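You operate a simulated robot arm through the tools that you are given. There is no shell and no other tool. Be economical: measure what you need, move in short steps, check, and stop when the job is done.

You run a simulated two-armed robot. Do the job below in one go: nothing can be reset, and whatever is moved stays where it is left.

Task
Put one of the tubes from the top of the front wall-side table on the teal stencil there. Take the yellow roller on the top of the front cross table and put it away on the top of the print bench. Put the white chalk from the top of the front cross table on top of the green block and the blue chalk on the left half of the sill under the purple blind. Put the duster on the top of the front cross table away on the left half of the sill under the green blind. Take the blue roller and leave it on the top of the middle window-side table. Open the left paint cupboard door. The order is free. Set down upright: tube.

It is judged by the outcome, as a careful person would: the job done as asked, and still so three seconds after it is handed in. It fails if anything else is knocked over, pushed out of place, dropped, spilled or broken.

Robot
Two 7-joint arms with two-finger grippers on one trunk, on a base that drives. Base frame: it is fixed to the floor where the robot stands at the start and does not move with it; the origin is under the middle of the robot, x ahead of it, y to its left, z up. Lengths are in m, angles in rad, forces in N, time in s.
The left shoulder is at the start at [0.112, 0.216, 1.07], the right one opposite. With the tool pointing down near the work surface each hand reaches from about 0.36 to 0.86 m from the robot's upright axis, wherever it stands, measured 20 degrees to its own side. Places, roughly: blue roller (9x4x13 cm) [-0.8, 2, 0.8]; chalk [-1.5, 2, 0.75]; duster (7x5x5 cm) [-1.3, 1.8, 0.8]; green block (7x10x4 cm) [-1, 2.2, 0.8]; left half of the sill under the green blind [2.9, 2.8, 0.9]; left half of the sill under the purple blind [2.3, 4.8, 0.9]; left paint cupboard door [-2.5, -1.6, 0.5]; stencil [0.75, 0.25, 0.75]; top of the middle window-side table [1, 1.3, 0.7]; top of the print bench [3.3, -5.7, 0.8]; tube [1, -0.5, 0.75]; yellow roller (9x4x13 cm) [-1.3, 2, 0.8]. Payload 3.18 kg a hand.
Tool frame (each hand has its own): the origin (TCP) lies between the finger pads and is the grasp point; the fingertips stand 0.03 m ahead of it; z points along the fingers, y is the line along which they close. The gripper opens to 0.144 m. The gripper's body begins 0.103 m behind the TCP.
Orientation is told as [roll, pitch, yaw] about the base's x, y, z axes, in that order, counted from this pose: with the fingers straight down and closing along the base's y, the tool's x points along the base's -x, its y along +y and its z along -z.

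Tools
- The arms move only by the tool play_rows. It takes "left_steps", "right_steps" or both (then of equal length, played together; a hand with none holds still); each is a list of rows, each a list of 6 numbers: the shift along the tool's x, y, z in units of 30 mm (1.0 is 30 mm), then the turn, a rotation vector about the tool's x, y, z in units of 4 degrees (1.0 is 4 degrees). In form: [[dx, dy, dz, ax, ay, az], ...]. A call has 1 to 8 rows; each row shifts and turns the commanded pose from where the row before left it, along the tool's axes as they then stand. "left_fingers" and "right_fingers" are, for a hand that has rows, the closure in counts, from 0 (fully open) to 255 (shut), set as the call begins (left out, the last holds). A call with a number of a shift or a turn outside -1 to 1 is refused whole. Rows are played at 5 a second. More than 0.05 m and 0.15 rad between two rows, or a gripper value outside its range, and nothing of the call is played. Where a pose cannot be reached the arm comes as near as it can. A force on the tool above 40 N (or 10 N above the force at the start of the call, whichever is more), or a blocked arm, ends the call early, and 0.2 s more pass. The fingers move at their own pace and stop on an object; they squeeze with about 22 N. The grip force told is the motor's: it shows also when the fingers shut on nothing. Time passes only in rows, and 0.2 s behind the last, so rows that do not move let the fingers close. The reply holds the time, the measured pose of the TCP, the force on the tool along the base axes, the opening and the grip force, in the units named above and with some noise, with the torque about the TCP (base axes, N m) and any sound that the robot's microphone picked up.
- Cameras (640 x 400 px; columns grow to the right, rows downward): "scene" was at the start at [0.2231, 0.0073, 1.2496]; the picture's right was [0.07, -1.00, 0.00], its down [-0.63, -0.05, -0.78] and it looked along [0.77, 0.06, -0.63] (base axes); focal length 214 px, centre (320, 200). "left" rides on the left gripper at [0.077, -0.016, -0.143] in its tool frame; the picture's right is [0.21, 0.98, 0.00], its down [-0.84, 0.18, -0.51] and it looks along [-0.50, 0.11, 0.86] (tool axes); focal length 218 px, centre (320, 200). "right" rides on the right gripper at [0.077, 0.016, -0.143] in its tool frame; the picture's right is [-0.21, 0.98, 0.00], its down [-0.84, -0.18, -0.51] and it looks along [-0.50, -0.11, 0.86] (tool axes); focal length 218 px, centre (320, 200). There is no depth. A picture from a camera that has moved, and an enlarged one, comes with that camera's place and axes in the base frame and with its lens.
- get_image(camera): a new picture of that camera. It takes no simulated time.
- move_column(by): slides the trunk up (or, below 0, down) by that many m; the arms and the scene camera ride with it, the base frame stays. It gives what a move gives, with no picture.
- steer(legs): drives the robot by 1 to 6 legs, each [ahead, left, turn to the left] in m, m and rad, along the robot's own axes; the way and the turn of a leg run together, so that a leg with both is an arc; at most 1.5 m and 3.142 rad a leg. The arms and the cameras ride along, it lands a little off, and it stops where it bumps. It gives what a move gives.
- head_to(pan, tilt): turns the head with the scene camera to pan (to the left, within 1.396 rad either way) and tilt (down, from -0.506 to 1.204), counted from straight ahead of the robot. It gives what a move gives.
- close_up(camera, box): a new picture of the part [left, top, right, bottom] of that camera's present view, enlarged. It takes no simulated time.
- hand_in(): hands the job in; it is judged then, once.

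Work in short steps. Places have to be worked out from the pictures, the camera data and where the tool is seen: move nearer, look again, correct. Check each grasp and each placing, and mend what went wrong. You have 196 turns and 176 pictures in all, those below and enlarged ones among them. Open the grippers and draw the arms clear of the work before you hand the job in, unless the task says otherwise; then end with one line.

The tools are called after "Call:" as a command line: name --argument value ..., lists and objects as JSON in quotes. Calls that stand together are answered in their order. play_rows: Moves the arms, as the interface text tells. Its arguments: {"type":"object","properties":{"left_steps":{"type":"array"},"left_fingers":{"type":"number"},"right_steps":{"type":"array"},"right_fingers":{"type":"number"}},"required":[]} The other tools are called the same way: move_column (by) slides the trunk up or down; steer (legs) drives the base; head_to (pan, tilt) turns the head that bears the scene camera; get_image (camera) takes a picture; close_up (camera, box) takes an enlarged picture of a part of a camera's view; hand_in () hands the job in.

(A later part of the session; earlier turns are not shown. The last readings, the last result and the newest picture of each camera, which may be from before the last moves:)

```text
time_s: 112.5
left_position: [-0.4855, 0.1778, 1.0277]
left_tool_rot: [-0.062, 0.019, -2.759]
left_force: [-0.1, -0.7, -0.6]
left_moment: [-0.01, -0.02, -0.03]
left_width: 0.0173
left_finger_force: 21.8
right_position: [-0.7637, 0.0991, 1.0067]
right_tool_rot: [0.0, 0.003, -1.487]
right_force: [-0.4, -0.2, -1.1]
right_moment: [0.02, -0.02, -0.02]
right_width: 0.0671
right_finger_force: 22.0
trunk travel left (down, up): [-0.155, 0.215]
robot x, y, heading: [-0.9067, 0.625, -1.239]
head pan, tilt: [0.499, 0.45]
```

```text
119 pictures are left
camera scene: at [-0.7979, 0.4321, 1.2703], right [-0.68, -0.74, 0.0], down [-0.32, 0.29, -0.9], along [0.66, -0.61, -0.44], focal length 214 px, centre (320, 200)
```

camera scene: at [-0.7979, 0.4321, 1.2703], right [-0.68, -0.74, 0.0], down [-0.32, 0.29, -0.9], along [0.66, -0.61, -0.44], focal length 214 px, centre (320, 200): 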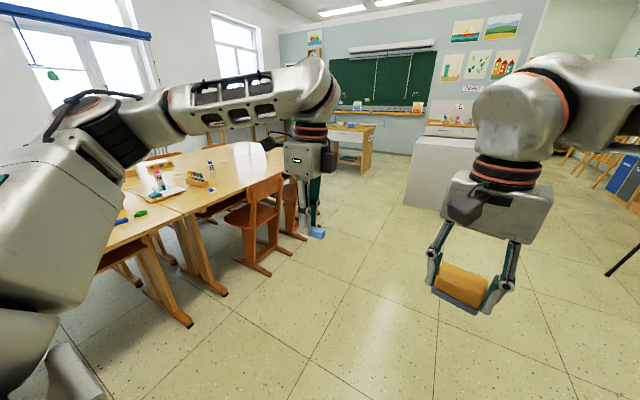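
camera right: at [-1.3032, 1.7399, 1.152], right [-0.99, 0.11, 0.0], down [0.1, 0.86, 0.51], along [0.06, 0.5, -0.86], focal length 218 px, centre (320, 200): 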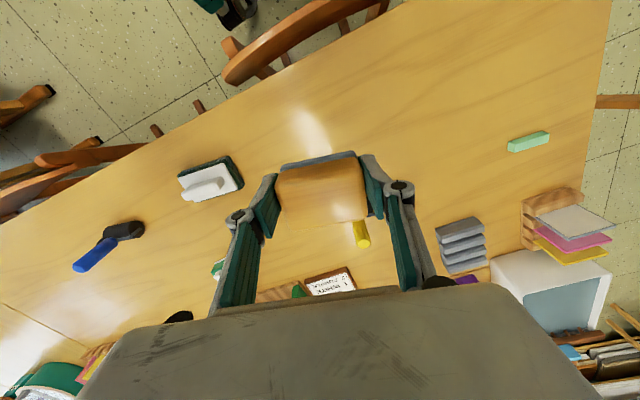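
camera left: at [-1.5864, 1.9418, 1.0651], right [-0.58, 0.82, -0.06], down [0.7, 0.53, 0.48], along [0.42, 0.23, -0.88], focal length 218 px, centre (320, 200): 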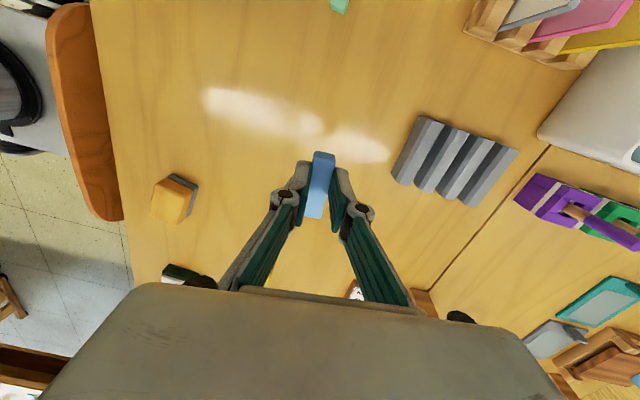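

Leg slightly too long; I split it.

Call:
steer --legs '[[1.2, 0.1, 0], [0.8, 0.1, 0], [0, 0, 0.8]]'

Call:
get_image --camera "scene"

```text
time_s: 124.6
left_position: [0.5587, -1.165, 1.0295]
left_tool_rot: [-0.062, 0.019, -1.932]
left_force: [0.3, 0.1, -0.6]
left_moment: [0.0, 0.01, -0.03]
left_width: 0.0171
left_finger_force: 22.4
right_position: [0.4267, -1.4245, 1.008]
right_tool_rot: [0.0, 0.0, -0.66]
right_force: [-0.2, 0.4, -0.6]
right_moment: [-0.01, -0.01, -0.02]
right_width: 0.0673
right_finger_force: 21.9
trunk travel left (down, up): [-0.155, 0.215]
robot x, y, heading: [-0.0598, -1.1737, -0.413]
head pan, tilt: [0.499, 0.45]
```

```text
118 pictures are left
camera scene: at [0.1583, -1.2227, 1.2702], right [0.08, -1.0, 0.0], down [-0.43, -0.04, -0.9], along [0.9, 0.08, -0.44], focal length 214 px, centre (320, 200)
```

scene: 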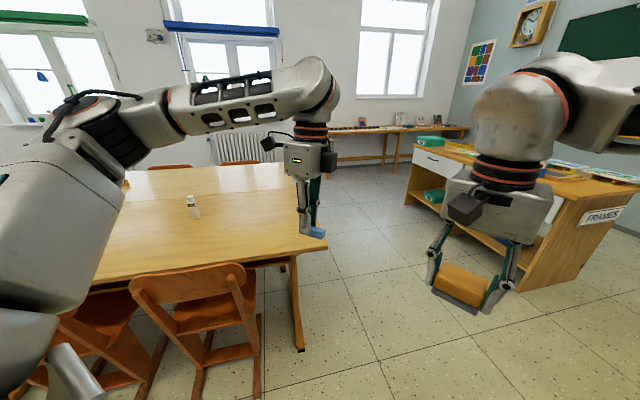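

I skirt the table corner, then head toward the window aisle.

Call:
steer --legs '[[0, 0, -0.12], [1.1, 0, 0], [0, 0, 0.85], [1.1, 0, 0]]'

Call:
head_to --pan 0.7 --tilt 0.4

Call:
get_image --camera "scene"

```text
time_s: 138.3
left_position: [2.4216, -1.0002, 1.0299]
left_tool_rot: [-0.062, 0.018, -1.219]
left_force: [0.2, -1.0, -0.2]
left_moment: [0.05, 0.01, -0.02]
left_width: 0.0171
left_finger_force: 22.1
right_position: [2.4917, -1.2833, 1.008]
right_tool_rot: [0.0, 0.003, 0.056]
right_force: [-0.1, 0.1, 0.0]
right_moment: [0.02, 0.01, -0.01]
right_width: 0.0671
right_finger_force: 22.0
trunk travel left (down, up): [-0.155, 0.215]
robot x, y, heading: [1.9588, -1.4097, 0.292]
head pan, tilt: [0.499, 0.45]
```

```text
time_s: 139.0
left_position: [2.4213, -1.0009, 1.0293]
left_tool_rot: [-0.062, 0.019, -1.218]
left_force: [0.2, -0.8, 0.0]
left_moment: [0.02, -0.01, 0.02]
left_width: 0.0168
left_finger_force: 22.0
right_position: [2.4909, -1.283, 1.0101]
right_tool_rot: [0.0, 0.002, 0.055]
right_force: [0.7, -0.1, -0.3]
right_moment: [0.01, 0.02, -0.02]
right_width: 0.0671
right_finger_force: 21.7
trunk travel left (down, up): [-0.155, 0.215]
robot x, y, heading: [1.9607, -1.4099, 0.294]
head pan, tilt: [0.7, 0.4]
```

```text
117 pictures are left
camera scene: at [2.1433, -1.2928, 1.2749], right [0.84, -0.54, 0.0], down [-0.21, -0.33, -0.92], along [0.5, 0.77, -0.39], focal length 214 px, centre (320, 200)
```

scene: 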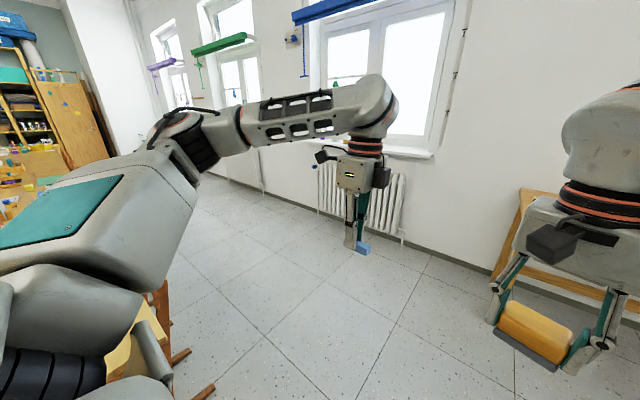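

The aisle along the windows is clear. I drive into it and move up toward the green-blind window.

Call:
steer --legs '[[1.15, 0, 0], [0, 0, 1.57], [1.4, 0, 0], [1.2, 0, 0]]'

Call:
head_to --pan -0.5 --tilt 0.3

Call:
get_image --camera "scene"

```text
time_s: 160.9
left_position: [1.7242, 1.7772, 1.0291]
left_tool_rot: [-0.063, 0.021, 0.424]
left_force: [1.3, 0.1, 0.2]
left_moment: [-0.03, 0.0, 0.01]
left_width: 0.0172
left_finger_force: 22.1
right_position: [2.0019, 1.8671, 1.0079]
right_tool_rot: [-0.001, 0.001, 1.697]
right_force: [0.2, 0.2, 0.1]
right_moment: [-0.01, -0.02, 0.03]
right_width: 0.0669
right_finger_force: 21.1
trunk travel left (down, up): [-0.155, 0.215]
robot x, y, heading: [2.168, 1.3504, 1.941]
head pan, tilt: [0.7, 0.4]
```

```text
time_s: 162.3
left_position: [1.7254, 1.7766, 1.0296]
left_tool_rot: [-0.064, 0.02, 0.427]
left_force: [-0.5, 0.0, -1.0]
left_moment: [0.03, 0.02, -0.01]
left_width: 0.017
left_finger_force: 22.3
right_position: [2.0034, 1.8684, 1.0084]
right_tool_rot: [0.0, 0.002, 1.698]
right_force: [0.2, 0.0, -1.1]
right_moment: [0.0, -0.01, 0.01]
right_width: 0.0674
right_finger_force: 22.1
trunk travel left (down, up): [-0.155, 0.215]
robot x, y, heading: [2.17, 1.3442, 1.944]
head pan, tilt: [-0.499, 0.3]
```

```text
116 pictures are left
camera scene: at [2.1311, 1.5715, 1.2842], right [0.99, -0.13, 0.0], down [-0.04, -0.29, -0.96], along [0.12, 0.95, -0.3], focal length 214 px, centre (320, 200)
```

scene: 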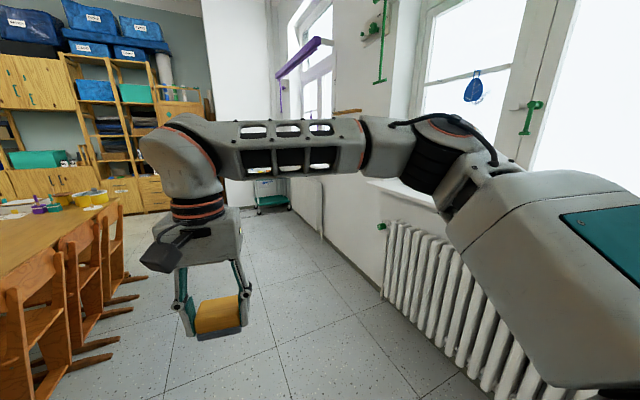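

I'm beside the green-blind window. I advance, then turn to face it.

Call:
steer --legs '[[0.9, 0, 0], [0, 0, -1.64]]'

Call:
head_to --pan 0.0 --tilt 0.35

Call:
get_image --camera "scene"

```text
time_s: 170.9
left_position: [2.2954, 2.6092, 1.0294]
left_tool_rot: [-0.063, 0.02, -1.192]
left_force: [-0.7, -0.6, -1.2]
left_moment: [0.03, 0.0, 0.01]
left_width: 0.0172
left_finger_force: 22.0
right_position: [2.3734, 2.3286, 1.0094]
right_tool_rot: [0.001, 0.001, 0.079]
right_force: [0.7, 0.4, 0.2]
right_moment: [0.03, 0.03, 0.0]
right_width: 0.0673
right_finger_force: 21.1
trunk travel left (down, up): [-0.155, 0.215]
robot x, y, heading: [1.8437, 2.1816, 0.326]
head pan, tilt: [-0.499, 0.3]
```

```text
time_s: 171.9
left_position: [2.2961, 2.6104, 1.0293]
left_tool_rot: [-0.064, 0.018, -1.192]
left_force: [0.7, 0.1, -0.1]
left_moment: [0.03, 0.02, 0.04]
left_width: 0.0174
left_finger_force: 21.7
right_position: [2.3727, 2.3297, 1.0087]
right_tool_rot: [-0.001, 0.003, 0.081]
right_force: [-0.3, -0.5, -0.8]
right_moment: [-0.01, 0.02, 0.02]
right_width: 0.0672
right_finger_force: 21.8
trunk travel left (down, up): [-0.155, 0.215]
robot x, y, heading: [1.8485, 2.1854, 0.325]
head pan, tilt: [0.0, 0.351]
```

```text
115 pictures are left
camera scene: at [2.0658, 2.2608, 1.2795], right [0.32, -0.95, 0.0], down [-0.33, -0.11, -0.94], along [0.89, 0.3, -0.34], focal length 214 px, centre (320, 200)
```

scene: 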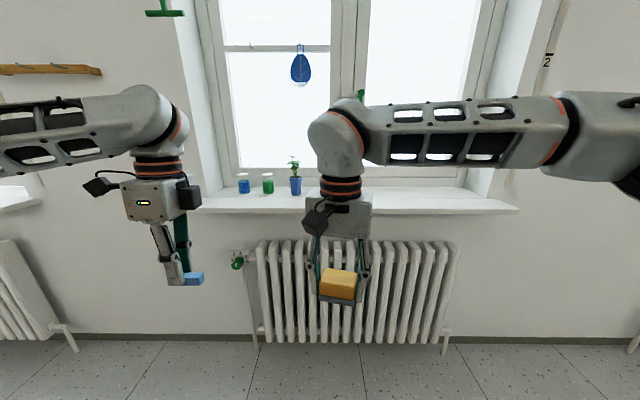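

The sill (front edge u≈3.54) has jars and a plant at the back-left; its front strip is free. I drive nearer so the right hand can set the duster on the left half, just left of centre.

Call:
steer --legs '[[0, 0.28, -0.02], [0.45, 0, 0]]'

Call:
head_to --pan -0.1 --tilt 0.6

Call:
get_image --camera "scene"

Call:
get_image --camera "right"

```text
time_s: 177.2
left_position: [2.6402, 3.0032, 1.0301]
left_tool_rot: [-0.06, 0.02, -1.208]
left_force: [0.9, -0.2, 0.2]
left_moment: [0.0, -0.01, 0.01]
left_width: 0.0173
left_finger_force: 22.0
right_position: [2.7136, 2.7216, 1.0084]
right_tool_rot: [0.0, 0.003, 0.065]
right_force: [0.0, -0.4, -0.1]
right_moment: [0.01, 0.04, 0.02]
right_width: 0.067
right_finger_force: 22.1
trunk travel left (down, up): [-0.155, 0.215]
robot x, y, heading: [2.1844, 2.5857, 0.31]
head pan, tilt: [0.0, 0.351]
```

```text
time_s: 178.0
left_position: [2.6403, 3.0045, 1.0295]
left_tool_rot: [-0.063, 0.018, -1.208]
left_force: [0.4, 0.1, 0.5]
left_moment: [0.01, 0.0, 0.02]
left_width: 0.0171
left_finger_force: 21.8
right_position: [2.7121, 2.7222, 1.008]
right_tool_rot: [0.001, 0.003, 0.064]
right_force: [-0.5, -0.8, -0.1]
right_moment: [0.0, -0.01, 0.01]
right_width: 0.0671
right_finger_force: 22.1
trunk travel left (down, up): [-0.155, 0.215]
robot x, y, heading: [2.1883, 2.5834, 0.307]
head pan, tilt: [-0.099, 0.6]
```

```text
114 pictures are left
camera scene: at [2.4023, 2.6486, 1.2568], right [0.21, -0.98, 0.0], down [-0.55, -0.12, -0.83], along [0.81, 0.17, -0.56], focal length 214 px, centre (320, 200)
```

scene: 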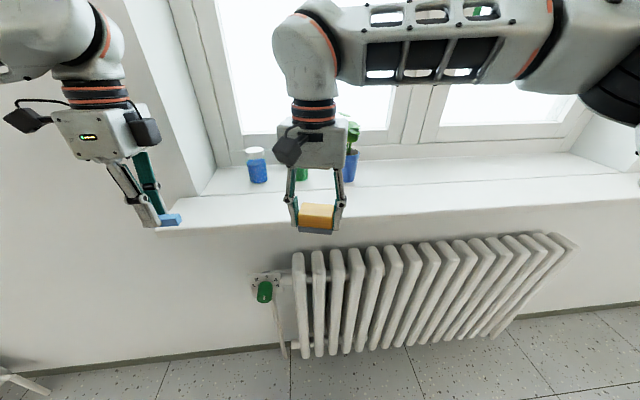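

```text
113 pictures are left
camera right: at [2.6354, 2.7342, 1.1513], right [0.15, 0.99, 0.0], down [0.85, -0.12, 0.51], along [0.5, -0.07, -0.86], focal length 218 px, centre (320, 200)
```

right: 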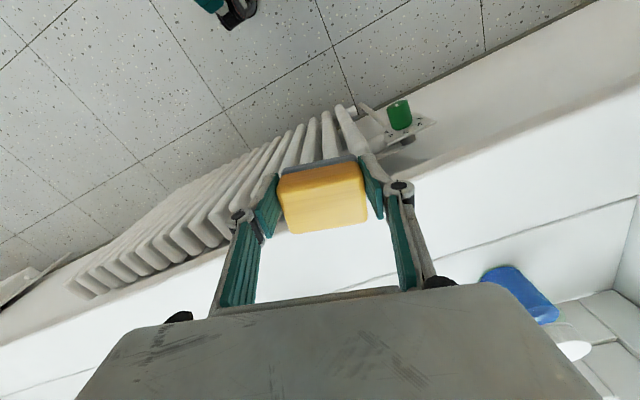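

Sill height looks like 0.90–0.94. I carry the duster over the target spot (u 3.57, v 1.55) slightly higher.

Call:
play_rows --right_steps '[[-0.94, -0.83, -0.3, 0, 0, 0], [-0.94, -0.83, -0.3, 0, 0, 0], [-0.94, -0.83, 0, 0, 0, 0], [-0.94, -0.83, 0, 0, 0, 0], [-0.94, -0.83, 0, 0, 0, 0], [-0.94, -0.83, 0, 0, 0, 0], [-0.94, -0.83, 0, 0, 0, 0], [-0.94, -0.83, 0, 0, 0, 0]]'

Call:
get_image --camera "scene"

Call:
get_image --camera "right"

```text
time_s: 179.8
left_position: [2.6392, 3.0048, 1.0289]
left_tool_rot: [-0.062, 0.019, -1.208]
left_force: [-0.1, -0.2, -0.6]
left_moment: [0.01, -0.01, -0.01]
left_width: 0.0172
left_finger_force: 21.7
right_position: [2.9371, 2.5494, 1.0269]
right_tool_rot: [-0.002, 0.003, 0.065]
right_force: [0.0, 0.9, -0.3]
right_moment: [-0.04, -0.01, 0.03]
right_width: 0.0669
right_finger_force: 21.5
right hand out of reach, approached as far as the arm can: row 8
trunk travel left (down, up): [-0.155, 0.215]
robot x, y, heading: [2.1857, 2.5899, 0.306]
head pan, tilt: [-0.099, 0.6]
```

```text
112 pictures are left
camera scene: at [2.4021, 2.6489, 1.2567], right [0.21, -0.98, 0.0], down [-0.55, -0.12, -0.83], along [0.81, 0.17, -0.56], focal length 214 px, centre (320, 200)
```

scene: 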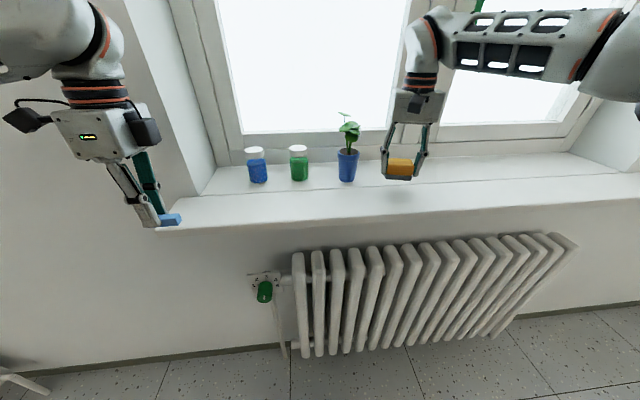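

```text
111 pictures are left
camera right: at [2.8589, 2.5625, 1.1685], right [0.15, 0.99, 0.0], down [0.85, -0.12, 0.51], along [0.5, -0.07, -0.86], focal length 218 px, centre (320, 200)
```

right: 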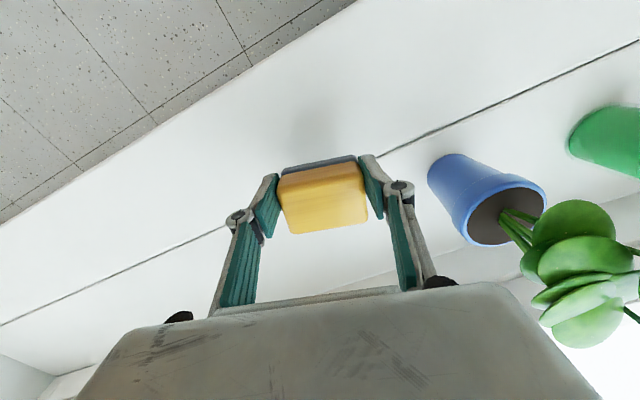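

The duster is over the front strip, left of the mullion. I descend in steps watching the force.

Call:
play_rows --right_steps '[[0.1, 0, 0.4, 0, 0, 0], [0, 0, 0.4, 0, 0, 0], [0, 0, 0.3, 0, 0, 0]]'

Call:
close_up --camera "scene" --box '[340, 110, 480, 220]'

```text
time_s: 180.6
left_position: [2.6396, 3.0033, 1.0276]
left_tool_rot: [-0.064, 0.02, -1.208]
left_force: [-0.3, 0.7, 0.0]
left_moment: [0.04, 0.0, -0.01]
left_width: 0.0172
left_finger_force: 21.8
right_position: [2.9315, 2.5504, 0.9927]
right_tool_rot: [0.0, 0.003, 0.064]
right_force: [-0.5, -0.9, -0.4]
right_moment: [-0.02, 0.0, 0.02]
right_width: 0.0671
right_finger_force: 22.1
trunk travel left (down, up): [-0.155, 0.215]
robot x, y, heading: [2.1837, 2.5856, 0.306]
head pan, tilt: [-0.099, 0.6]
```

```text
3.64 times, centred on (410, 165) of scene
camera zoom: at [2.4026, 2.6485, 1.2566], right [0.21, -0.98, 0.0], down [-0.55, -0.12, -0.82], along [0.81, 0.17, -0.57], focal length 780 px, centre (-7, 327)
```

zoom: 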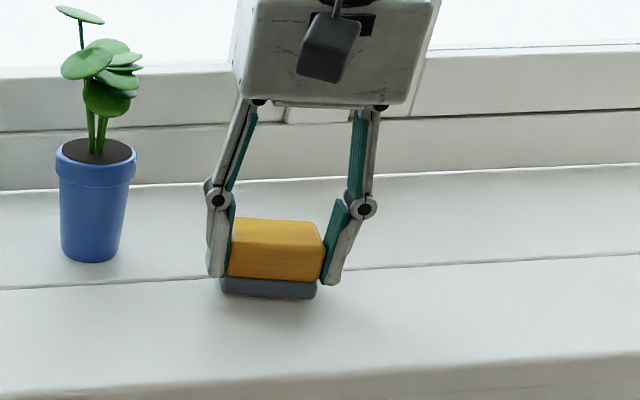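

Close to the surface. I keep descending in smaller steps.

Call:
play_rows --right_steps '[[0, 0, 0.3, 0, 0, 0], [0, 0, 0.2, 0, 0, 0], [0, 0, 0.15, 0, 0, 0], [0, 0, 0.15, 0, 0, 0]]'

```text
time_s: 181.4
left_position: [2.6379, 3.0039, 1.0311]
left_tool_rot: [-0.062, 0.018, -1.209]
left_force: [-0.3, 0.0, -0.5]
left_moment: [0.0, 0.03, 0.01]
left_width: 0.0173
left_finger_force: 22.2
right_position: [2.9307, 2.551, 0.9847]
right_tool_rot: [0.013, -0.013, 0.061]
right_force: [-9.1, -4.5, 27.2]
right_moment: [-0.46, 0.54, -0.13]
right_width: 0.0671
right_finger_force: 21.9
trunk travel left (down, up): [-0.155, 0.215]
robot x, y, heading: [2.1823, 2.5859, 0.31]
head pan, tilt: [-0.099, 0.6]
stopped in row 4 (right hand): the force on the tool passed its limit at 44 N (the readings are from after the stop); the commanded pose is now the measured one
```

Contact at 0.985 (sill ≈0.94). I ease up 2 mm, then look before releasing.

Call:
play_rows --right_steps '[[0, 0, -0.04, 0, 0, 0], [0, 0, 0, 0, 0, 0]]'

Call:
close_up --camera "scene" --box '[340, 110, 480, 220]'

```text
time_s: 182.1
left_position: [2.6373, 3.0035, 1.0318]
left_tool_rot: [-0.06, 0.017, -1.211]
left_force: [-0.2, -0.1, -1.1]
left_moment: [-0.01, 0.01, 0.02]
left_width: 0.017
left_finger_force: 22.0
right_position: [2.9302, 2.5504, 0.9856]
right_tool_rot: [0.01, -0.015, 0.063]
right_force: [-8.1, -4.4, 33.2]
right_moment: [-0.42, 0.3, -0.06]
right_width: 0.0673
right_finger_force: 22.6
trunk travel left (down, up): [-0.155, 0.215]
robot x, y, heading: [2.1831, 2.589, 0.308]
head pan, tilt: [-0.099, 0.6]
```

```text
3.64 times, centred on (410, 165) of scene
camera zoom: at [2.3985, 2.6481, 1.2578], right [0.21, -0.98, 0.0], down [-0.55, -0.12, -0.83], along [0.81, 0.17, -0.56], focal length 780 px, centre (-7, 327)
```

zoom: 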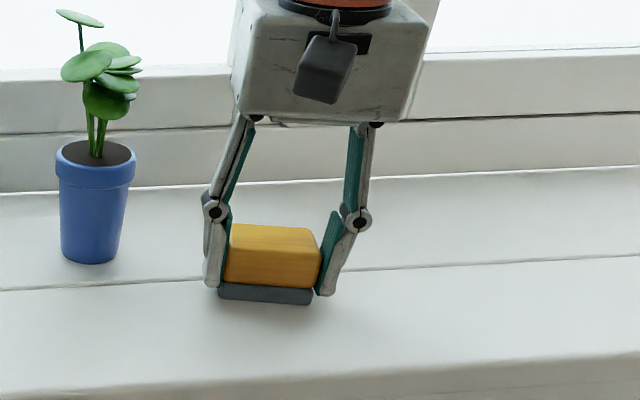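

Call:
play_rows --right_steps '[[0, 0, -0.08, 0, 0, 0], [0, 0, 0, 0, 0, 0]]'

```text
time_s: 182.7
left_position: [2.6385, 3.0034, 1.0297]
left_tool_rot: [-0.062, 0.017, -1.209]
left_force: [0.1, -0.6, -0.1]
left_moment: [0.01, 0.02, 0.02]
left_width: 0.0173
left_finger_force: 21.9
right_position: [2.9314, 2.5518, 0.9845]
right_tool_rot: [0.007, -0.009, 0.062]
right_force: [-6.4, -2.9, 26.1]
right_moment: [0.05, 0.02, -0.02]
right_width: 0.0674
right_finger_force: 21.9
trunk travel left (down, up): [-0.155, 0.215]
robot x, y, heading: [2.1838, 2.5885, 0.307]
head pan, tilt: [-0.099, 0.6]
```

Still pressing 26 N; I ease a bit more.

Call:
play_rows --right_steps '[[0, 0, -0.12, 0, 0, 0], [0, 0, -0.08, 0, 0, 0], [0, 0, 0, 0, 0, 0]]'

```text
time_s: 183.4
left_position: [2.6401, 3.0046, 1.0286]
left_tool_rot: [-0.064, 0.019, -1.209]
left_force: [-0.3, -0.2, -0.8]
left_moment: [-0.01, 0.03, -0.02]
left_width: 0.0173
left_finger_force: 21.9
right_position: [2.9331, 2.5501, 0.9857]
right_tool_rot: [0.003, -0.006, 0.063]
right_force: [-0.9, -0.2, -0.2]
right_moment: [-0.02, 0.0, 0.02]
right_width: 0.0677
right_finger_force: 22.3
trunk travel left (down, up): [-0.155, 0.215]
robot x, y, heading: [2.1875, 2.586, 0.307]
head pan, tilt: [-0.099, 0.6]
```

Unloaded, about at the surface. I release and rise.

Call:
play_rows --right_steps '[[0, 0, 0.03, 0, 0, 0], [0, 0, 0, 0, 0, 0], [0, 0, 0, 0, 0, 0]]' --right_fingers 70

Call:
play_rows --right_steps '[[0, 0, -0.5, 0, 0, 0], [0, 0, -1, 0, 0, 0], [0.5, 0, -1, 0, 0, 0], [1, 0, -0.5, 0, 0, 0], [1, 0.3, 0, 0, 0, 0], [1, 0.3, 0, 0, 0, 0], [1, 0.3, 0, 0, 0, 0]]'

Call:
get_image --camera "scene"

```text
time_s: 184.2
left_position: [2.6401, 3.0034, 1.03]
left_tool_rot: [-0.063, 0.019, -1.21]
left_force: [0.6, -0.4, 0.0]
left_moment: [-0.02, -0.01, -0.01]
left_width: 0.0172
left_finger_force: 22.0
right_position: [2.9342, 2.5501, 0.9875]
right_tool_rot: [0.005, -0.006, 0.063]
right_force: [-1.1, 0.1, -0.4]
right_moment: [0.0, -0.01, -0.02]
right_width: 0.1045
right_finger_force: 0.0
trunk travel left (down, up): [-0.155, 0.215]
robot x, y, heading: [2.1863, 2.587, 0.308]
head pan, tilt: [-0.099, 0.6]
```

```text
time_s: 185.8
left_position: [2.6395, 3.0037, 1.0292]
left_tool_rot: [-0.063, 0.02, -1.208]
left_force: [-0.1, 0.4, -0.5]
left_moment: [0.0, 0.01, -0.01]
left_width: 0.0173
left_finger_force: 22.2
right_position: [2.7947, 2.5676, 1.0752]
right_tool_rot: [0.005, -0.008, 0.063]
right_force: [-0.2, 0.2, 0.1]
right_moment: [-0.01, 0.02, 0.02]
right_width: 0.1045
right_finger_force: 0.1
trunk travel left (down, up): [-0.155, 0.215]
robot x, y, heading: [2.1841, 2.5866, 0.311]
head pan, tilt: [-0.099, 0.6]
```

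```text
108 pictures are left
camera scene: at [2.402, 2.6486, 1.2568], right [0.21, -0.98, 0.0], down [-0.55, -0.12, -0.83], along [0.81, 0.17, -0.56], focal length 214 px, centre (320, 200)
```

scene: 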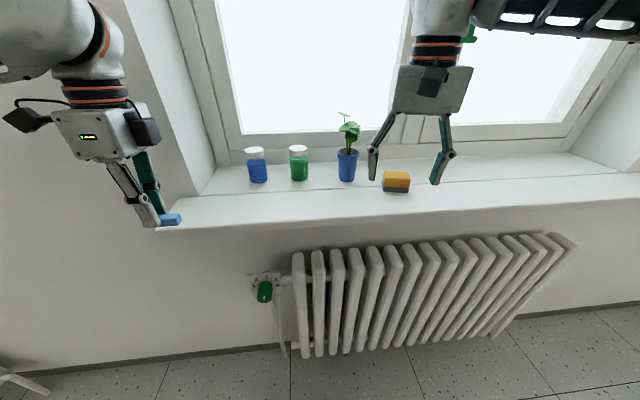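

Duster is placed. I back up and strafe along the windows to the purple blind.

Call:
steer --legs '[[-0.4, 0, 0], [0, 1.2, 0], [0, 0.6, 0]]'

Call:
head_to --pan 0.1 --tilt 0.35

Call:
get_image --camera "scene"

```text
time_s: 204.1
left_position: [1.7312, 4.6088, 1.0304]
left_tool_rot: [-0.065, 0.019, -1.218]
left_force: [-0.1, -0.6, -0.8]
left_moment: [0.01, 0.01, 0.01]
left_width: 0.0171
left_finger_force: 22.4
right_position: [1.8828, 4.1701, 1.0749]
right_tool_rot: [0.007, -0.007, 0.056]
right_force: [-0.5, -0.2, 0.1]
right_moment: [0.0, -0.01, -0.02]
right_width: 0.1044
right_finger_force: 0.1
trunk travel left (down, up): [-0.155, 0.215]
robot x, y, heading: [1.2731, 4.195, 0.299]
head pan, tilt: [-0.099, 0.6]
```

```text
time_s: 204.9
left_position: [1.7315, 4.6093, 1.0291]
left_tool_rot: [-0.063, 0.02, -1.219]
left_force: [-0.4, 0.9, -0.3]
left_moment: [0.03, -0.01, -0.01]
left_width: 0.017
left_finger_force: 21.8
right_position: [1.883, 4.1716, 1.075]
right_tool_rot: [0.005, -0.009, 0.053]
right_force: [0.6, -0.2, -1.0]
right_moment: [0.0, 0.0, -0.03]
right_width: 0.1043
right_finger_force: 0.2
trunk travel left (down, up): [-0.155, 0.215]
robot x, y, heading: [1.276, 4.1965, 0.297]
head pan, tilt: [0.099, 0.351]
```

```text
107 pictures are left
camera scene: at [1.4897, 4.2743, 1.2794], right [0.39, -0.92, 0.0], down [-0.32, -0.13, -0.94], along [0.87, 0.36, -0.34], focal length 214 px, centre (320, 200)
```

scene: 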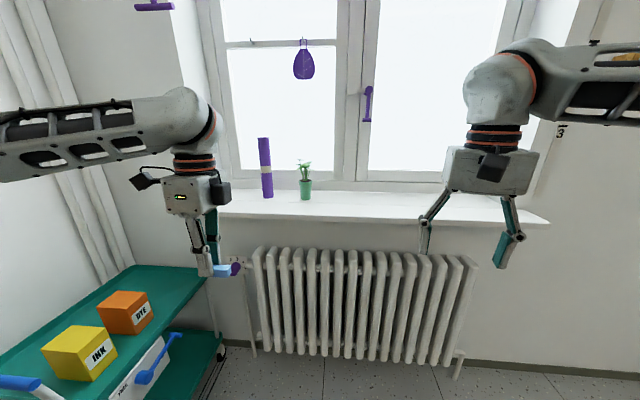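

This is the purple-blind window; plant (v≈3.80) and bottle (v≈3.98) stand at the back of the left half, mullion at v≈3.6. I shift away from the cart and approach while turning the left wrist.

Call:
steer --legs '[[0, -0.18, 0], [0.38, 0, 0]]'

Call:
play_rows --left_steps '[[0, 0, -0.3, 0, 0, -1], [0, 0, 0, 0, 0, -1], [0, 0, 0, 0, 0, -1], [0, 0, 0, 0, 0, -1], [0, 0, 0, 0, 0, -1], [0, 0, 0, 0, 0, -1], [0, 0, 0, 0, 0, -1], [0, 0, 0, 0, 0, -1]]'

Call:
play_rows --left_steps '[[0, 0, 0, 0, 0, -1], [0, 0, 0, 0, 0, -1], [0, 0, 0, 0, 0, -1], [0, 0, 0, 0, 0, -1], [0, 0, 0, 0, 0, -1], [0, 0, 0, 0, 0, -1], [0, 0, 0, 0, 0, -1], [0, 0, 0, 0, 0, -1]]'

Call:
play_rows --left_steps '[[0, 0, 0, 0, 0, -1], [0, 0, 0, 0, 0, -1], [0, 0, 0, 0, 0, -1], [0, 0, 0, 0, 0, -1], [0, 0, 0, 0, 0, -1], [0, 0, 0, 0, 0, -0.7]]'

Call:
head_to --pan 0.1 --tilt 0.55

Call:
get_image --camera "scene"

```text
time_s: 209.1
left_position: [2.139, 4.5492, 1.0299]
left_tool_rot: [-0.064, 0.019, -1.222]
left_force: [0.5, 0.3, 0.2]
left_moment: [0.01, 0.04, 0.02]
left_width: 0.017
left_finger_force: 22.2
right_position: [2.2896, 4.1119, 1.0755]
right_tool_rot: [0.005, -0.009, 0.053]
right_force: [0.4, 0.9, 0.3]
right_moment: [0.01, 0.03, 0.0]
right_width: 0.1044
right_finger_force: 0.1
trunk travel left (down, up): [-0.155, 0.215]
robot x, y, heading: [1.6778, 4.1373, 0.302]
head pan, tilt: [0.099, 0.351]
```

```text
time_s: 210.8
left_position: [2.1383, 4.5505, 1.039]
left_tool_rot: [-0.044, 0.048, -0.661]
left_force: [-0.8, 0.7, -0.8]
left_moment: [-0.02, 0.0, 0.03]
left_width: 0.0171
left_finger_force: 21.7
right_position: [2.2891, 4.1123, 1.076]
right_tool_rot: [0.007, -0.009, 0.053]
right_force: [0.3, 0.2, 0.1]
right_moment: [0.03, 0.0, -0.02]
right_width: 0.1045
right_finger_force: 0.1
trunk travel left (down, up): [-0.155, 0.215]
robot x, y, heading: [1.6762, 4.1373, 0.294]
head pan, tilt: [0.099, 0.351]
```

```text
time_s: 212.7
left_position: [2.1387, 4.549, 1.039]
left_tool_rot: [-0.011, 0.064, -0.098]
left_force: [-0.1, -0.1, 0.5]
left_moment: [-0.02, -0.01, -0.01]
left_width: 0.0172
left_finger_force: 22.5
right_position: [2.2908, 4.1105, 1.0751]
right_tool_rot: [0.006, -0.008, 0.052]
right_force: [0.2, -0.7, 0.5]
right_moment: [0.01, 0.02, 0.0]
right_width: 0.1044
right_finger_force: 0.1
trunk travel left (down, up): [-0.155, 0.215]
robot x, y, heading: [1.6798, 4.1396, 0.295]
head pan, tilt: [0.099, 0.351]
```

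```text
time_s: 214.1
left_position: [2.1386, 4.5491, 1.0377]
left_tool_rot: [0.017, 0.063, 0.298]
left_force: [0.2, 0.1, -0.8]
left_moment: [-0.02, 0.01, -0.01]
left_width: 0.0172
left_finger_force: 22.4
right_position: [2.2893, 4.1107, 1.0763]
right_tool_rot: [0.005, -0.008, 0.05]
right_force: [-0.1, 1.0, 0.1]
right_moment: [0.07, 0.0, 0.0]
right_width: 0.1041
right_finger_force: 0.0
trunk travel left (down, up): [-0.155, 0.215]
robot x, y, heading: [1.6802, 4.1391, 0.296]
head pan, tilt: [0.099, 0.351]
```

```text
time_s: 214.8
left_position: [2.1385, 4.5499, 1.0387]
left_tool_rot: [0.016, 0.063, 0.296]
left_force: [0.4, 0.1, 0.1]
left_moment: [-0.03, -0.01, -0.01]
left_width: 0.017
left_finger_force: 22.5
right_position: [2.2888, 4.1119, 1.0747]
right_tool_rot: [0.004, -0.007, 0.052]
right_force: [0.4, 0.2, -0.2]
right_moment: [0.0, 0.02, 0.02]
right_width: 0.1045
right_finger_force: 0.1
trunk travel left (down, up): [-0.155, 0.215]
robot x, y, heading: [1.6785, 4.1377, 0.298]
head pan, tilt: [0.099, 0.55]
```

```text
106 pictures are left
camera scene: at [1.8933, 4.2141, 1.2613], right [0.39, -0.92, 0.0], down [-0.48, -0.2, -0.85], along [0.79, 0.33, -0.52], focal length 214 px, centre (320, 200)
```

scene: 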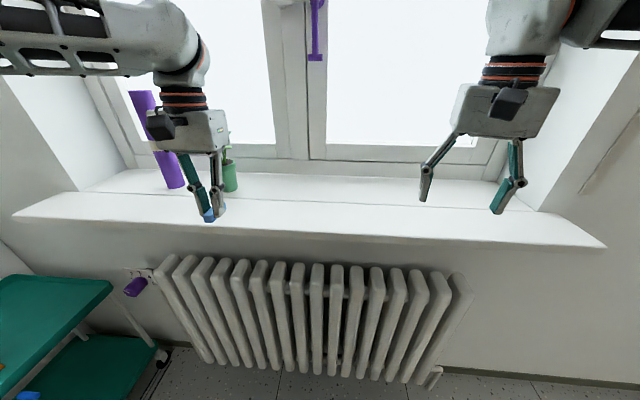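

The chalk hand is already in line (v≈3.71). I level the wrist, move it 0.11 m over the sill, and check.

Call:
play_rows --left_steps '[[-0.6, 0, 0, 0.23, -0.9, 0], [-1, 0, 0, 0, 0, 0], [-1, 0, 0, 0, 0, 0], [-1, 0.15, 0.5, 0, 0, 0], [0, 0, 0.5, 0, 0, 0]]'

Call:
close_up --camera "scene" --box '[140, 110, 340, 240]'

Call:
get_image --camera "left"

```text
time_s: 216.0
left_position: [2.2427, 4.5857, 1.0069]
left_tool_rot: [0.0, 0.001, 0.297]
left_force: [0.8, 0.6, 0.2]
left_moment: [0.02, 0.01, -0.01]
left_width: 0.017
left_finger_force: 21.9
right_position: [2.2892, 4.1131, 1.0745]
right_tool_rot: [0.005, -0.009, 0.052]
right_force: [-0.5, 0.1, 0.9]
right_moment: [0.0, 0.01, 0.0]
right_width: 0.1044
right_finger_force: 0.0
trunk travel left (down, up): [-0.155, 0.215]
robot x, y, heading: [1.6803, 4.1391, 0.297]
head pan, tilt: [0.099, 0.55]
```

```text
3.08 times, centred on (240, 175) of scene
camera zoom: at [1.8929, 4.2143, 1.2613], right [0.39, -0.92, 0.0], down [-0.48, -0.2, -0.85], along [0.79, 0.33, -0.52], focal length 660 px, centre (566, 277)
```

zoom: 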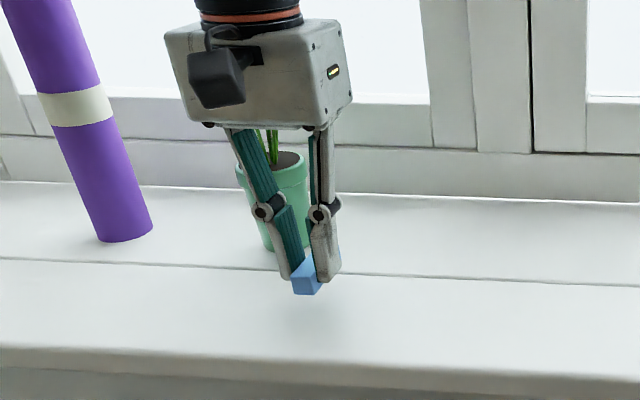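

```text
104 pictures are left
camera left: at [2.174, 4.5485, 1.1497], right [-0.49, 0.87, 0.0], down [0.75, 0.42, 0.51], along [0.44, 0.25, -0.86], focal length 218 px, centre (320, 200)
```

left: 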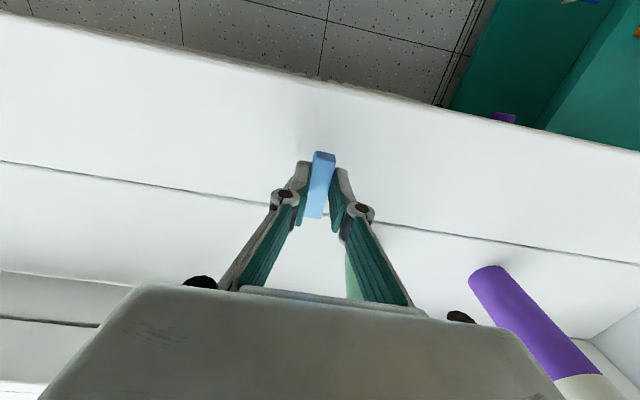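

Position good; I nudge slightly away from the plant and descend gently.

Call:
play_rows --left_steps '[[0.4, -0.4, 0, 0, 0, 0], [0, 0, 0.3, 0, 0, 0], [0, 0, 0.2, 0, 0, 0], [0, 0, 0.15, 0, 0, 0], [0, 0, 0.1, 0, 0, 0]]'

Call:
close_up --camera "scene" --box '[180, 150, 300, 230]'

```text
time_s: 217.2
left_position: [2.2343, 4.5707, 0.9845]
left_tool_rot: [0.001, 0.0, 0.297]
left_force: [1.0, -0.5, -0.8]
left_moment: [0.02, 0.0, 0.02]
left_width: 0.017
left_finger_force: 21.9
right_position: [2.2896, 4.1116, 1.0754]
right_tool_rot: [0.004, -0.009, 0.053]
right_force: [0.1, 0.2, 0.9]
right_moment: [0.02, 0.01, -0.02]
right_width: 0.1045
right_finger_force: 0.1
trunk travel left (down, up): [-0.155, 0.215]
robot x, y, heading: [1.673, 4.1399, 0.295]
head pan, tilt: [0.099, 0.55]
```

```text
5.00 times, centred on (240, 190) of scene
camera zoom: at [1.8933, 4.2141, 1.2612], right [0.39, -0.92, 0.0], down [-0.48, -0.2, -0.85], along [0.79, 0.33, -0.52], focal length 1072 px, centre (720, 250)
```

zoom: 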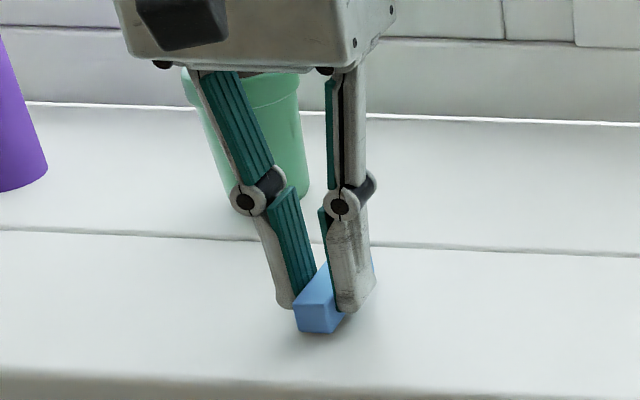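

Call:
play_rows --left_steps '[[0, 0, 0.1, 0, 0, 0], [0, 0, 0.06, 0, 0, 0], [0, 0, 0.06, 0, 0, 0]]'

```text
time_s: 218.0
left_position: [2.2325, 4.5694, 0.981]
left_tool_rot: [-0.002, -0.003, 0.296]
left_force: [0.7, 2.7, 12.2]
left_moment: [0.18, -0.21, 0.03]
left_width: 0.0173
left_finger_force: 21.9
right_position: [2.2901, 4.1115, 1.0762]
right_tool_rot: [0.007, -0.011, 0.052]
right_force: [0.2, 0.0, -0.3]
right_moment: [0.0, -0.05, 0.0]
right_width: 0.1045
right_finger_force: 0.1
trunk travel left (down, up): [-0.155, 0.215]
robot x, y, heading: [1.6781, 4.1353, 0.3]
head pan, tilt: [0.099, 0.55]
```

Contact (12 N). I ease slightly, open and rise straight up.

Call:
play_rows --left_steps '[[0, 0, -0.06, 0, 0, 0], [0, 0, 0, 0, 0, 0]]'

Call:
play_rows --left_steps '[[0, 0, 0, 0, 0, 0], [0, 0, 0, 0, 0, 0]]' --left_fingers 190

Call:
play_rows --left_steps '[[0, 0, -0.5, 0, 0, 0], [0, 0, -0.8, 0, 0, 0], [0.3, 0, -0.8, 0, 0, 0], [0.8, 0, -0.5, 0, 0, 0], [1, 0, 0, 0, 0, 0], [1, 0, 0, 0, 0, 0], [1, 0, 0, 0, 0, 0]]'

Call:
get_image --camera "scene"

```text
time_s: 218.6
left_position: [2.2337, 4.5693, 0.9818]
left_tool_rot: [0.0, -0.001, 0.297]
left_force: [2.2, 3.2, 10.5]
left_moment: [0.21, -0.44, 0.08]
left_width: 0.0171
left_finger_force: 22.4
right_position: [2.2881, 4.1115, 1.0767]
right_tool_rot: [0.009, -0.008, 0.052]
right_force: [0.5, -0.7, 0.0]
right_moment: [0.04, 0.02, 0.02]
right_width: 0.1045
right_finger_force: 0.0
trunk travel left (down, up): [-0.155, 0.215]
robot x, y, heading: [1.6792, 4.1423, 0.292]
head pan, tilt: [0.099, 0.55]
```

```text
time_s: 219.2
left_position: [2.2333, 4.5703, 0.9801]
left_tool_rot: [0.0, 0.003, 0.298]
left_force: [0.7, 0.2, 0.5]
left_moment: [0.03, 0.01, 0.03]
left_width: 0.0367
left_finger_force: 0.0
right_position: [2.2896, 4.1117, 1.075]
right_tool_rot: [0.003, -0.008, 0.054]
right_force: [0.0, 1.2, -0.2]
right_moment: [0.01, 0.0, 0.02]
right_width: 0.1046
right_finger_force: 0.0
trunk travel left (down, up): [-0.155, 0.215]
robot x, y, heading: [1.6778, 4.135, 0.296]
head pan, tilt: [0.099, 0.55]
```

```text
time_s: 220.8
left_position: [2.115, 4.5353, 1.0605]
left_tool_rot: [0.0, 0.0, 0.296]
left_force: [-0.1, -0.8, 0.5]
left_moment: [0.02, -0.03, 0.0]
left_width: 0.0365
left_finger_force: 0.2
right_position: [2.2891, 4.1112, 1.0758]
right_tool_rot: [0.006, -0.009, 0.051]
right_force: [-0.5, 0.1, 0.0]
right_moment: [0.0, -0.02, 0.0]
right_width: 0.1044
right_finger_force: 0.1
trunk travel left (down, up): [-0.155, 0.215]
robot x, y, heading: [1.6758, 4.1364, 0.293]
head pan, tilt: [0.099, 0.55]
```

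```text
102 pictures are left
camera scene: at [1.8925, 4.214, 1.2615], right [0.39, -0.92, 0.0], down [-0.48, -0.2, -0.85], along [0.79, 0.33, -0.52], focal length 214 px, centre (320, 200)
```

scene: 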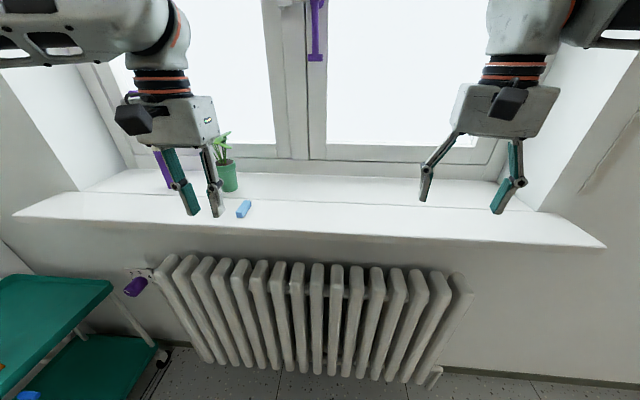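

The blue chalk lies on the left half of the purple sill. Now back out along the aisle to fetch the rollers.

Call:
steer --legs '[[-0.4, 0, 0], [0, 0, -1.57], [1.4, 0, 0], [1.4, 0, 0]]'

Call:
head_to --pan -0.8 --tilt 0.5

Call:
get_image --camera "scene"

```text
time_s: 240.2
left_position: [2.614, 0.9692, 1.0603]
left_tool_rot: [-0.001, 0.0, -1.222]
left_force: [0.2, -1.0, -0.3]
left_moment: [0.01, -0.04, -0.04]
left_width: 0.0366
left_finger_force: 0.1
right_position: [2.2006, 0.7716, 1.0755]
right_tool_rot: [0.004, -0.008, -1.467]
right_force: [0.2, -0.3, 0.8]
right_moment: [0.01, 0.03, 0.0]
right_width: 0.1043
right_finger_force: 0.1
trunk travel left (down, up): [-0.155, 0.215]
robot x, y, heading: [2.1927, 1.3852, -1.221]
head pan, tilt: [0.099, 0.55]
```

```text
time_s: 241.4
left_position: [2.6139, 0.9678, 1.0604]
left_tool_rot: [0.001, 0.0, -1.221]
left_force: [-0.7, 0.2, 0.5]
left_moment: [-0.04, 0.0, 0.0]
left_width: 0.0366
left_finger_force: 0.0
right_position: [2.2011, 0.7725, 1.0757]
right_tool_rot: [0.004, -0.009, -1.465]
right_force: [-0.1, 0.0, 1.0]
right_moment: [-0.02, -0.02, -0.03]
right_width: 0.1044
right_finger_force: 0.1
trunk travel left (down, up): [-0.155, 0.215]
robot x, y, heading: [2.1952, 1.381, -1.218]
head pan, tilt: [-0.799, 0.499]
```

```text
101 pictures are left
camera scene: at [2.2024, 1.1727, 1.2658], right [-0.9, 0.43, 0.0], down [0.21, 0.43, -0.88], along [-0.38, -0.79, -0.48], focal length 214 px, centre (320, 200)
```

scene: 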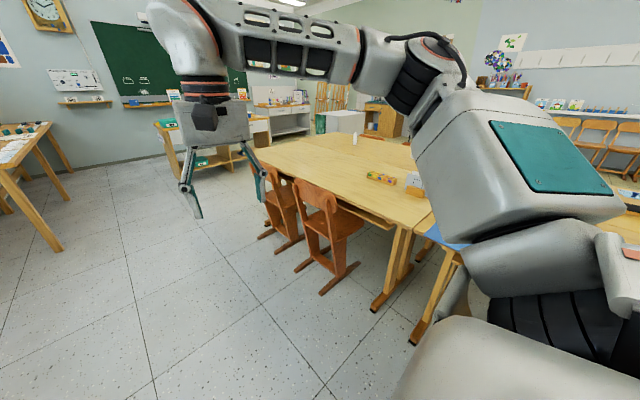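

I continue around the front end of the tables.

Call:
steer --legs '[[1.3, 0, 0], [1.3, 0, 0], [0, 0, -1.62], [1.2, 0, 0], [1.1, 0, 0]]'

Call:
head_to --pan -0.6 --tilt 0.55

Call:
get_image --camera "scene"

```text
time_s: 268.7
left_position: [0.527, -2.1839, 1.0598]
left_tool_rot: [-0.001, 0.001, -2.826]
left_force: [0.2, -0.9, -0.3]
left_moment: [0.0, 0.02, 0.0]
left_width: 0.0368
left_finger_force: 0.0
right_position: [0.3439, -1.7639, 1.0745]
right_tool_rot: [0.006, -0.01, -3.07]
right_force: [0.0, 0.0, 0.9]
right_moment: [0.03, 0.0, -0.01]
right_width: 0.1043
right_finger_force: 0.0
trunk travel left (down, up): [-0.155, 0.215]
robot x, y, heading: [0.9568, -1.776, -2.822]
head pan, tilt: [-0.799, 0.499]
```

```text
time_s: 269.4
left_position: [0.5279, -2.1829, 1.0614]
left_tool_rot: [-0.001, 0.0, -2.825]
left_force: [-0.8, 0.8, -0.1]
left_moment: [0.01, 0.0, 0.0]
left_width: 0.0366
left_finger_force: 0.1
right_position: [0.3442, -1.7631, 1.0753]
right_tool_rot: [0.006, -0.008, -3.068]
right_force: [0.4, 0.1, -0.2]
right_moment: [0.0, -0.01, 0.0]
right_width: 0.1045
right_finger_force: 0.0
trunk travel left (down, up): [-0.155, 0.215]
robot x, y, heading: [0.9548, -1.7766, -2.825]
head pan, tilt: [-0.6, 0.55]
```

```text
100 pictures are left
camera scene: at [0.7378, -1.7952, 1.2612], right [0.28, 0.96, 0.0], down [0.5, -0.15, -0.85], along [-0.82, 0.24, -0.52], focal length 214 px, centre (320, 200)
```

scene: 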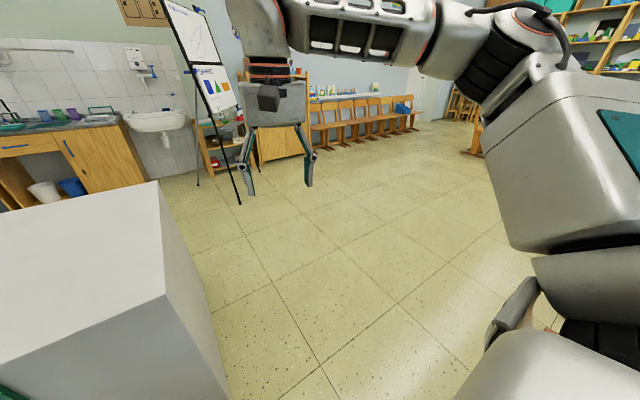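

Plinth (0.74 m high) is on my left; I angle past the table corner toward the cross table.

Call:
steer --legs '[[0, 0, -0.83], [1.15, 0, 0], [0, 0, -0.76], [1.3, 0, 0], [0.9, 0, 0]]'

Call:
head_to --pan 0.0 --tilt 0.6

Call:
get_image --camera "scene"

```text
time_s: 289.8
left_position: [-1.0786, 1.3244, 1.0612]
left_tool_rot: [0.0, 0.001, 1.862]
left_force: [-0.1, 0.6, 0.8]
left_moment: [0.01, -0.02, 0.0]
left_width: 0.0366
left_finger_force: 0.1
right_position: [-0.6532, 1.4961, 1.0767]
right_tool_rot: [0.006, -0.009, 1.617]
right_force: [1.3, -0.3, 1.1]
right_moment: [-0.01, -0.03, 0.02]
right_width: 0.1044
right_finger_force: 0.1
trunk travel left (down, up): [-0.155, 0.215]
robot x, y, heading: [-0.6801, 0.8864, 1.863]
head pan, tilt: [-0.6, 0.55]
```

```text
time_s: 290.8
left_position: [-1.0772, 1.3239, 1.0609]
left_tool_rot: [0.0, 0.0, 1.861]
left_force: [-1.2, 0.2, 0.0]
left_moment: [-0.01, 0.04, 0.03]
left_width: 0.0366
left_finger_force: 0.1
right_position: [-0.6553, 1.4958, 1.0757]
right_tool_rot: [0.007, -0.009, 1.618]
right_force: [0.2, -0.4, -0.5]
right_moment: [0.0, -0.01, 0.01]
right_width: 0.1046
right_finger_force: 0.0
trunk travel left (down, up): [-0.155, 0.215]
robot x, y, heading: [-0.6831, 0.8849, 1.864]
head pan, tilt: [0.0, 0.6]
```

```text
99 pictures are left
camera scene: at [-0.7491, 1.1036, 1.2567], right [0.96, 0.29, 0.0], down [0.16, -0.54, -0.83], along [-0.24, 0.79, -0.56], focal length 214 px, centre (320, 200)
```

scene: 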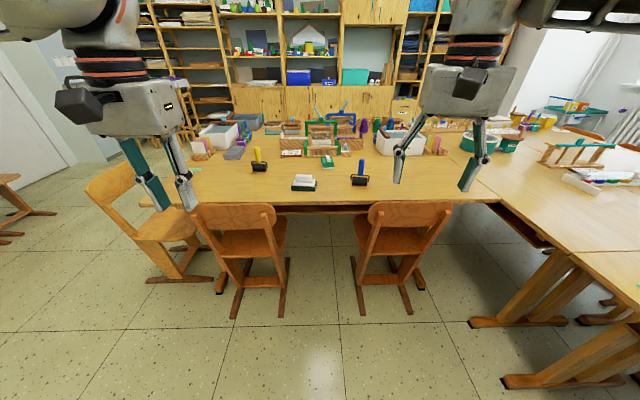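

Both rollers are reachable from one stance. I raise nothing yet; hands are high. Drive forward 0.55 m and look.

Call:
steer --legs '[[0.55, 0, 0]]'

Call:
head_to --pan 0.0 --tilt 0.75

Call:
get_image --camera "scene"

Call:
get_image --camera "right"

Call:
get_image --camera "left"

```text
time_s: 294.0
left_position: [-1.239, 1.8521, 1.0598]
left_tool_rot: [-0.002, 0.001, 1.865]
left_force: [0.1, -0.2, 0.1]
left_moment: [-0.01, 0.03, 0.01]
left_width: 0.0366
left_finger_force: 0.1
right_position: [-0.8149, 2.0241, 1.0758]
right_tool_rot: [0.008, -0.01, 1.62]
right_force: [-0.5, -0.1, 0.3]
right_moment: [-0.03, 0.0, -0.01]
right_width: 0.1042
right_finger_force: 0.0
trunk travel left (down, up): [-0.155, 0.215]
robot x, y, heading: [-0.8412, 1.4121, 1.871]
head pan, tilt: [0.0, 0.6]
```

```text
time_s: 294.7
left_position: [-1.2385, 1.8518, 1.0599]
left_tool_rot: [0.0, -0.001, 1.864]
left_force: [-0.2, 0.3, 0.2]
left_moment: [-0.02, 0.0, 0.0]
left_width: 0.0366
left_finger_force: 0.1
right_position: [-0.8143, 2.0255, 1.0759]
right_tool_rot: [0.008, -0.009, 1.621]
right_force: [0.3, -0.3, -0.3]
right_moment: [-0.02, 0.01, 0.01]
right_width: 0.1042
right_finger_force: 0.1
trunk travel left (down, up): [-0.155, 0.215]
robot x, y, heading: [-0.8413, 1.4169, 1.865]
head pan, tilt: [0.0, 0.75]
```

```text
98 pictures are left
camera scene: at [-0.9079, 1.6264, 1.2439], right [0.96, 0.29, 0.0], down [0.2, -0.65, -0.73], along [-0.21, 0.7, -0.68], focal length 214 px, centre (320, 200)
```

scene: 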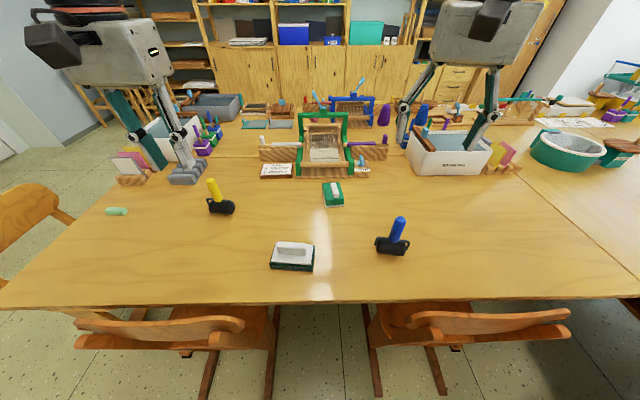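

```text
97 pictures are left
camera right: at [-0.827, 1.9464, 1.2176], right [-0.99, 0.16, 0.01], down [0.14, 0.85, 0.51], along [0.08, 0.51, -0.86], focal length 218 px, centre (320, 200)
```

right: 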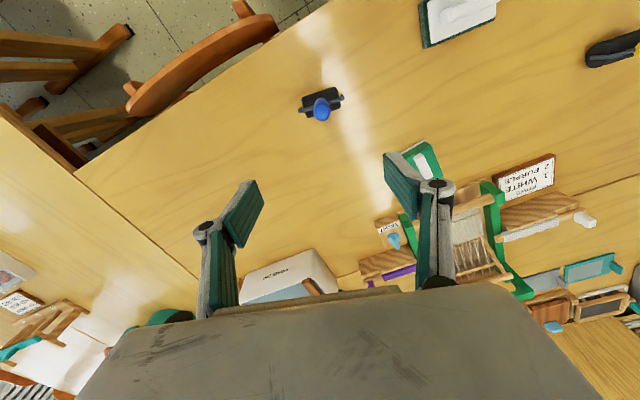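

```text
96 pictures are left
camera left: at [-1.2007, 1.7833, 1.203], right [-0.88, -0.48, 0.0], down [-0.42, 0.75, 0.51], along [-0.24, 0.44, -0.86], focal length 218 px, centre (320, 200)
```

left: 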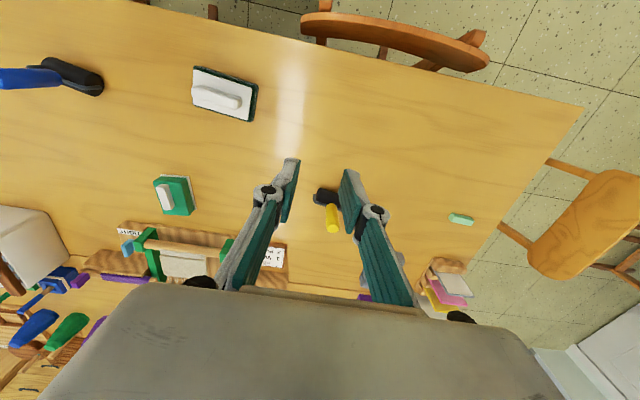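

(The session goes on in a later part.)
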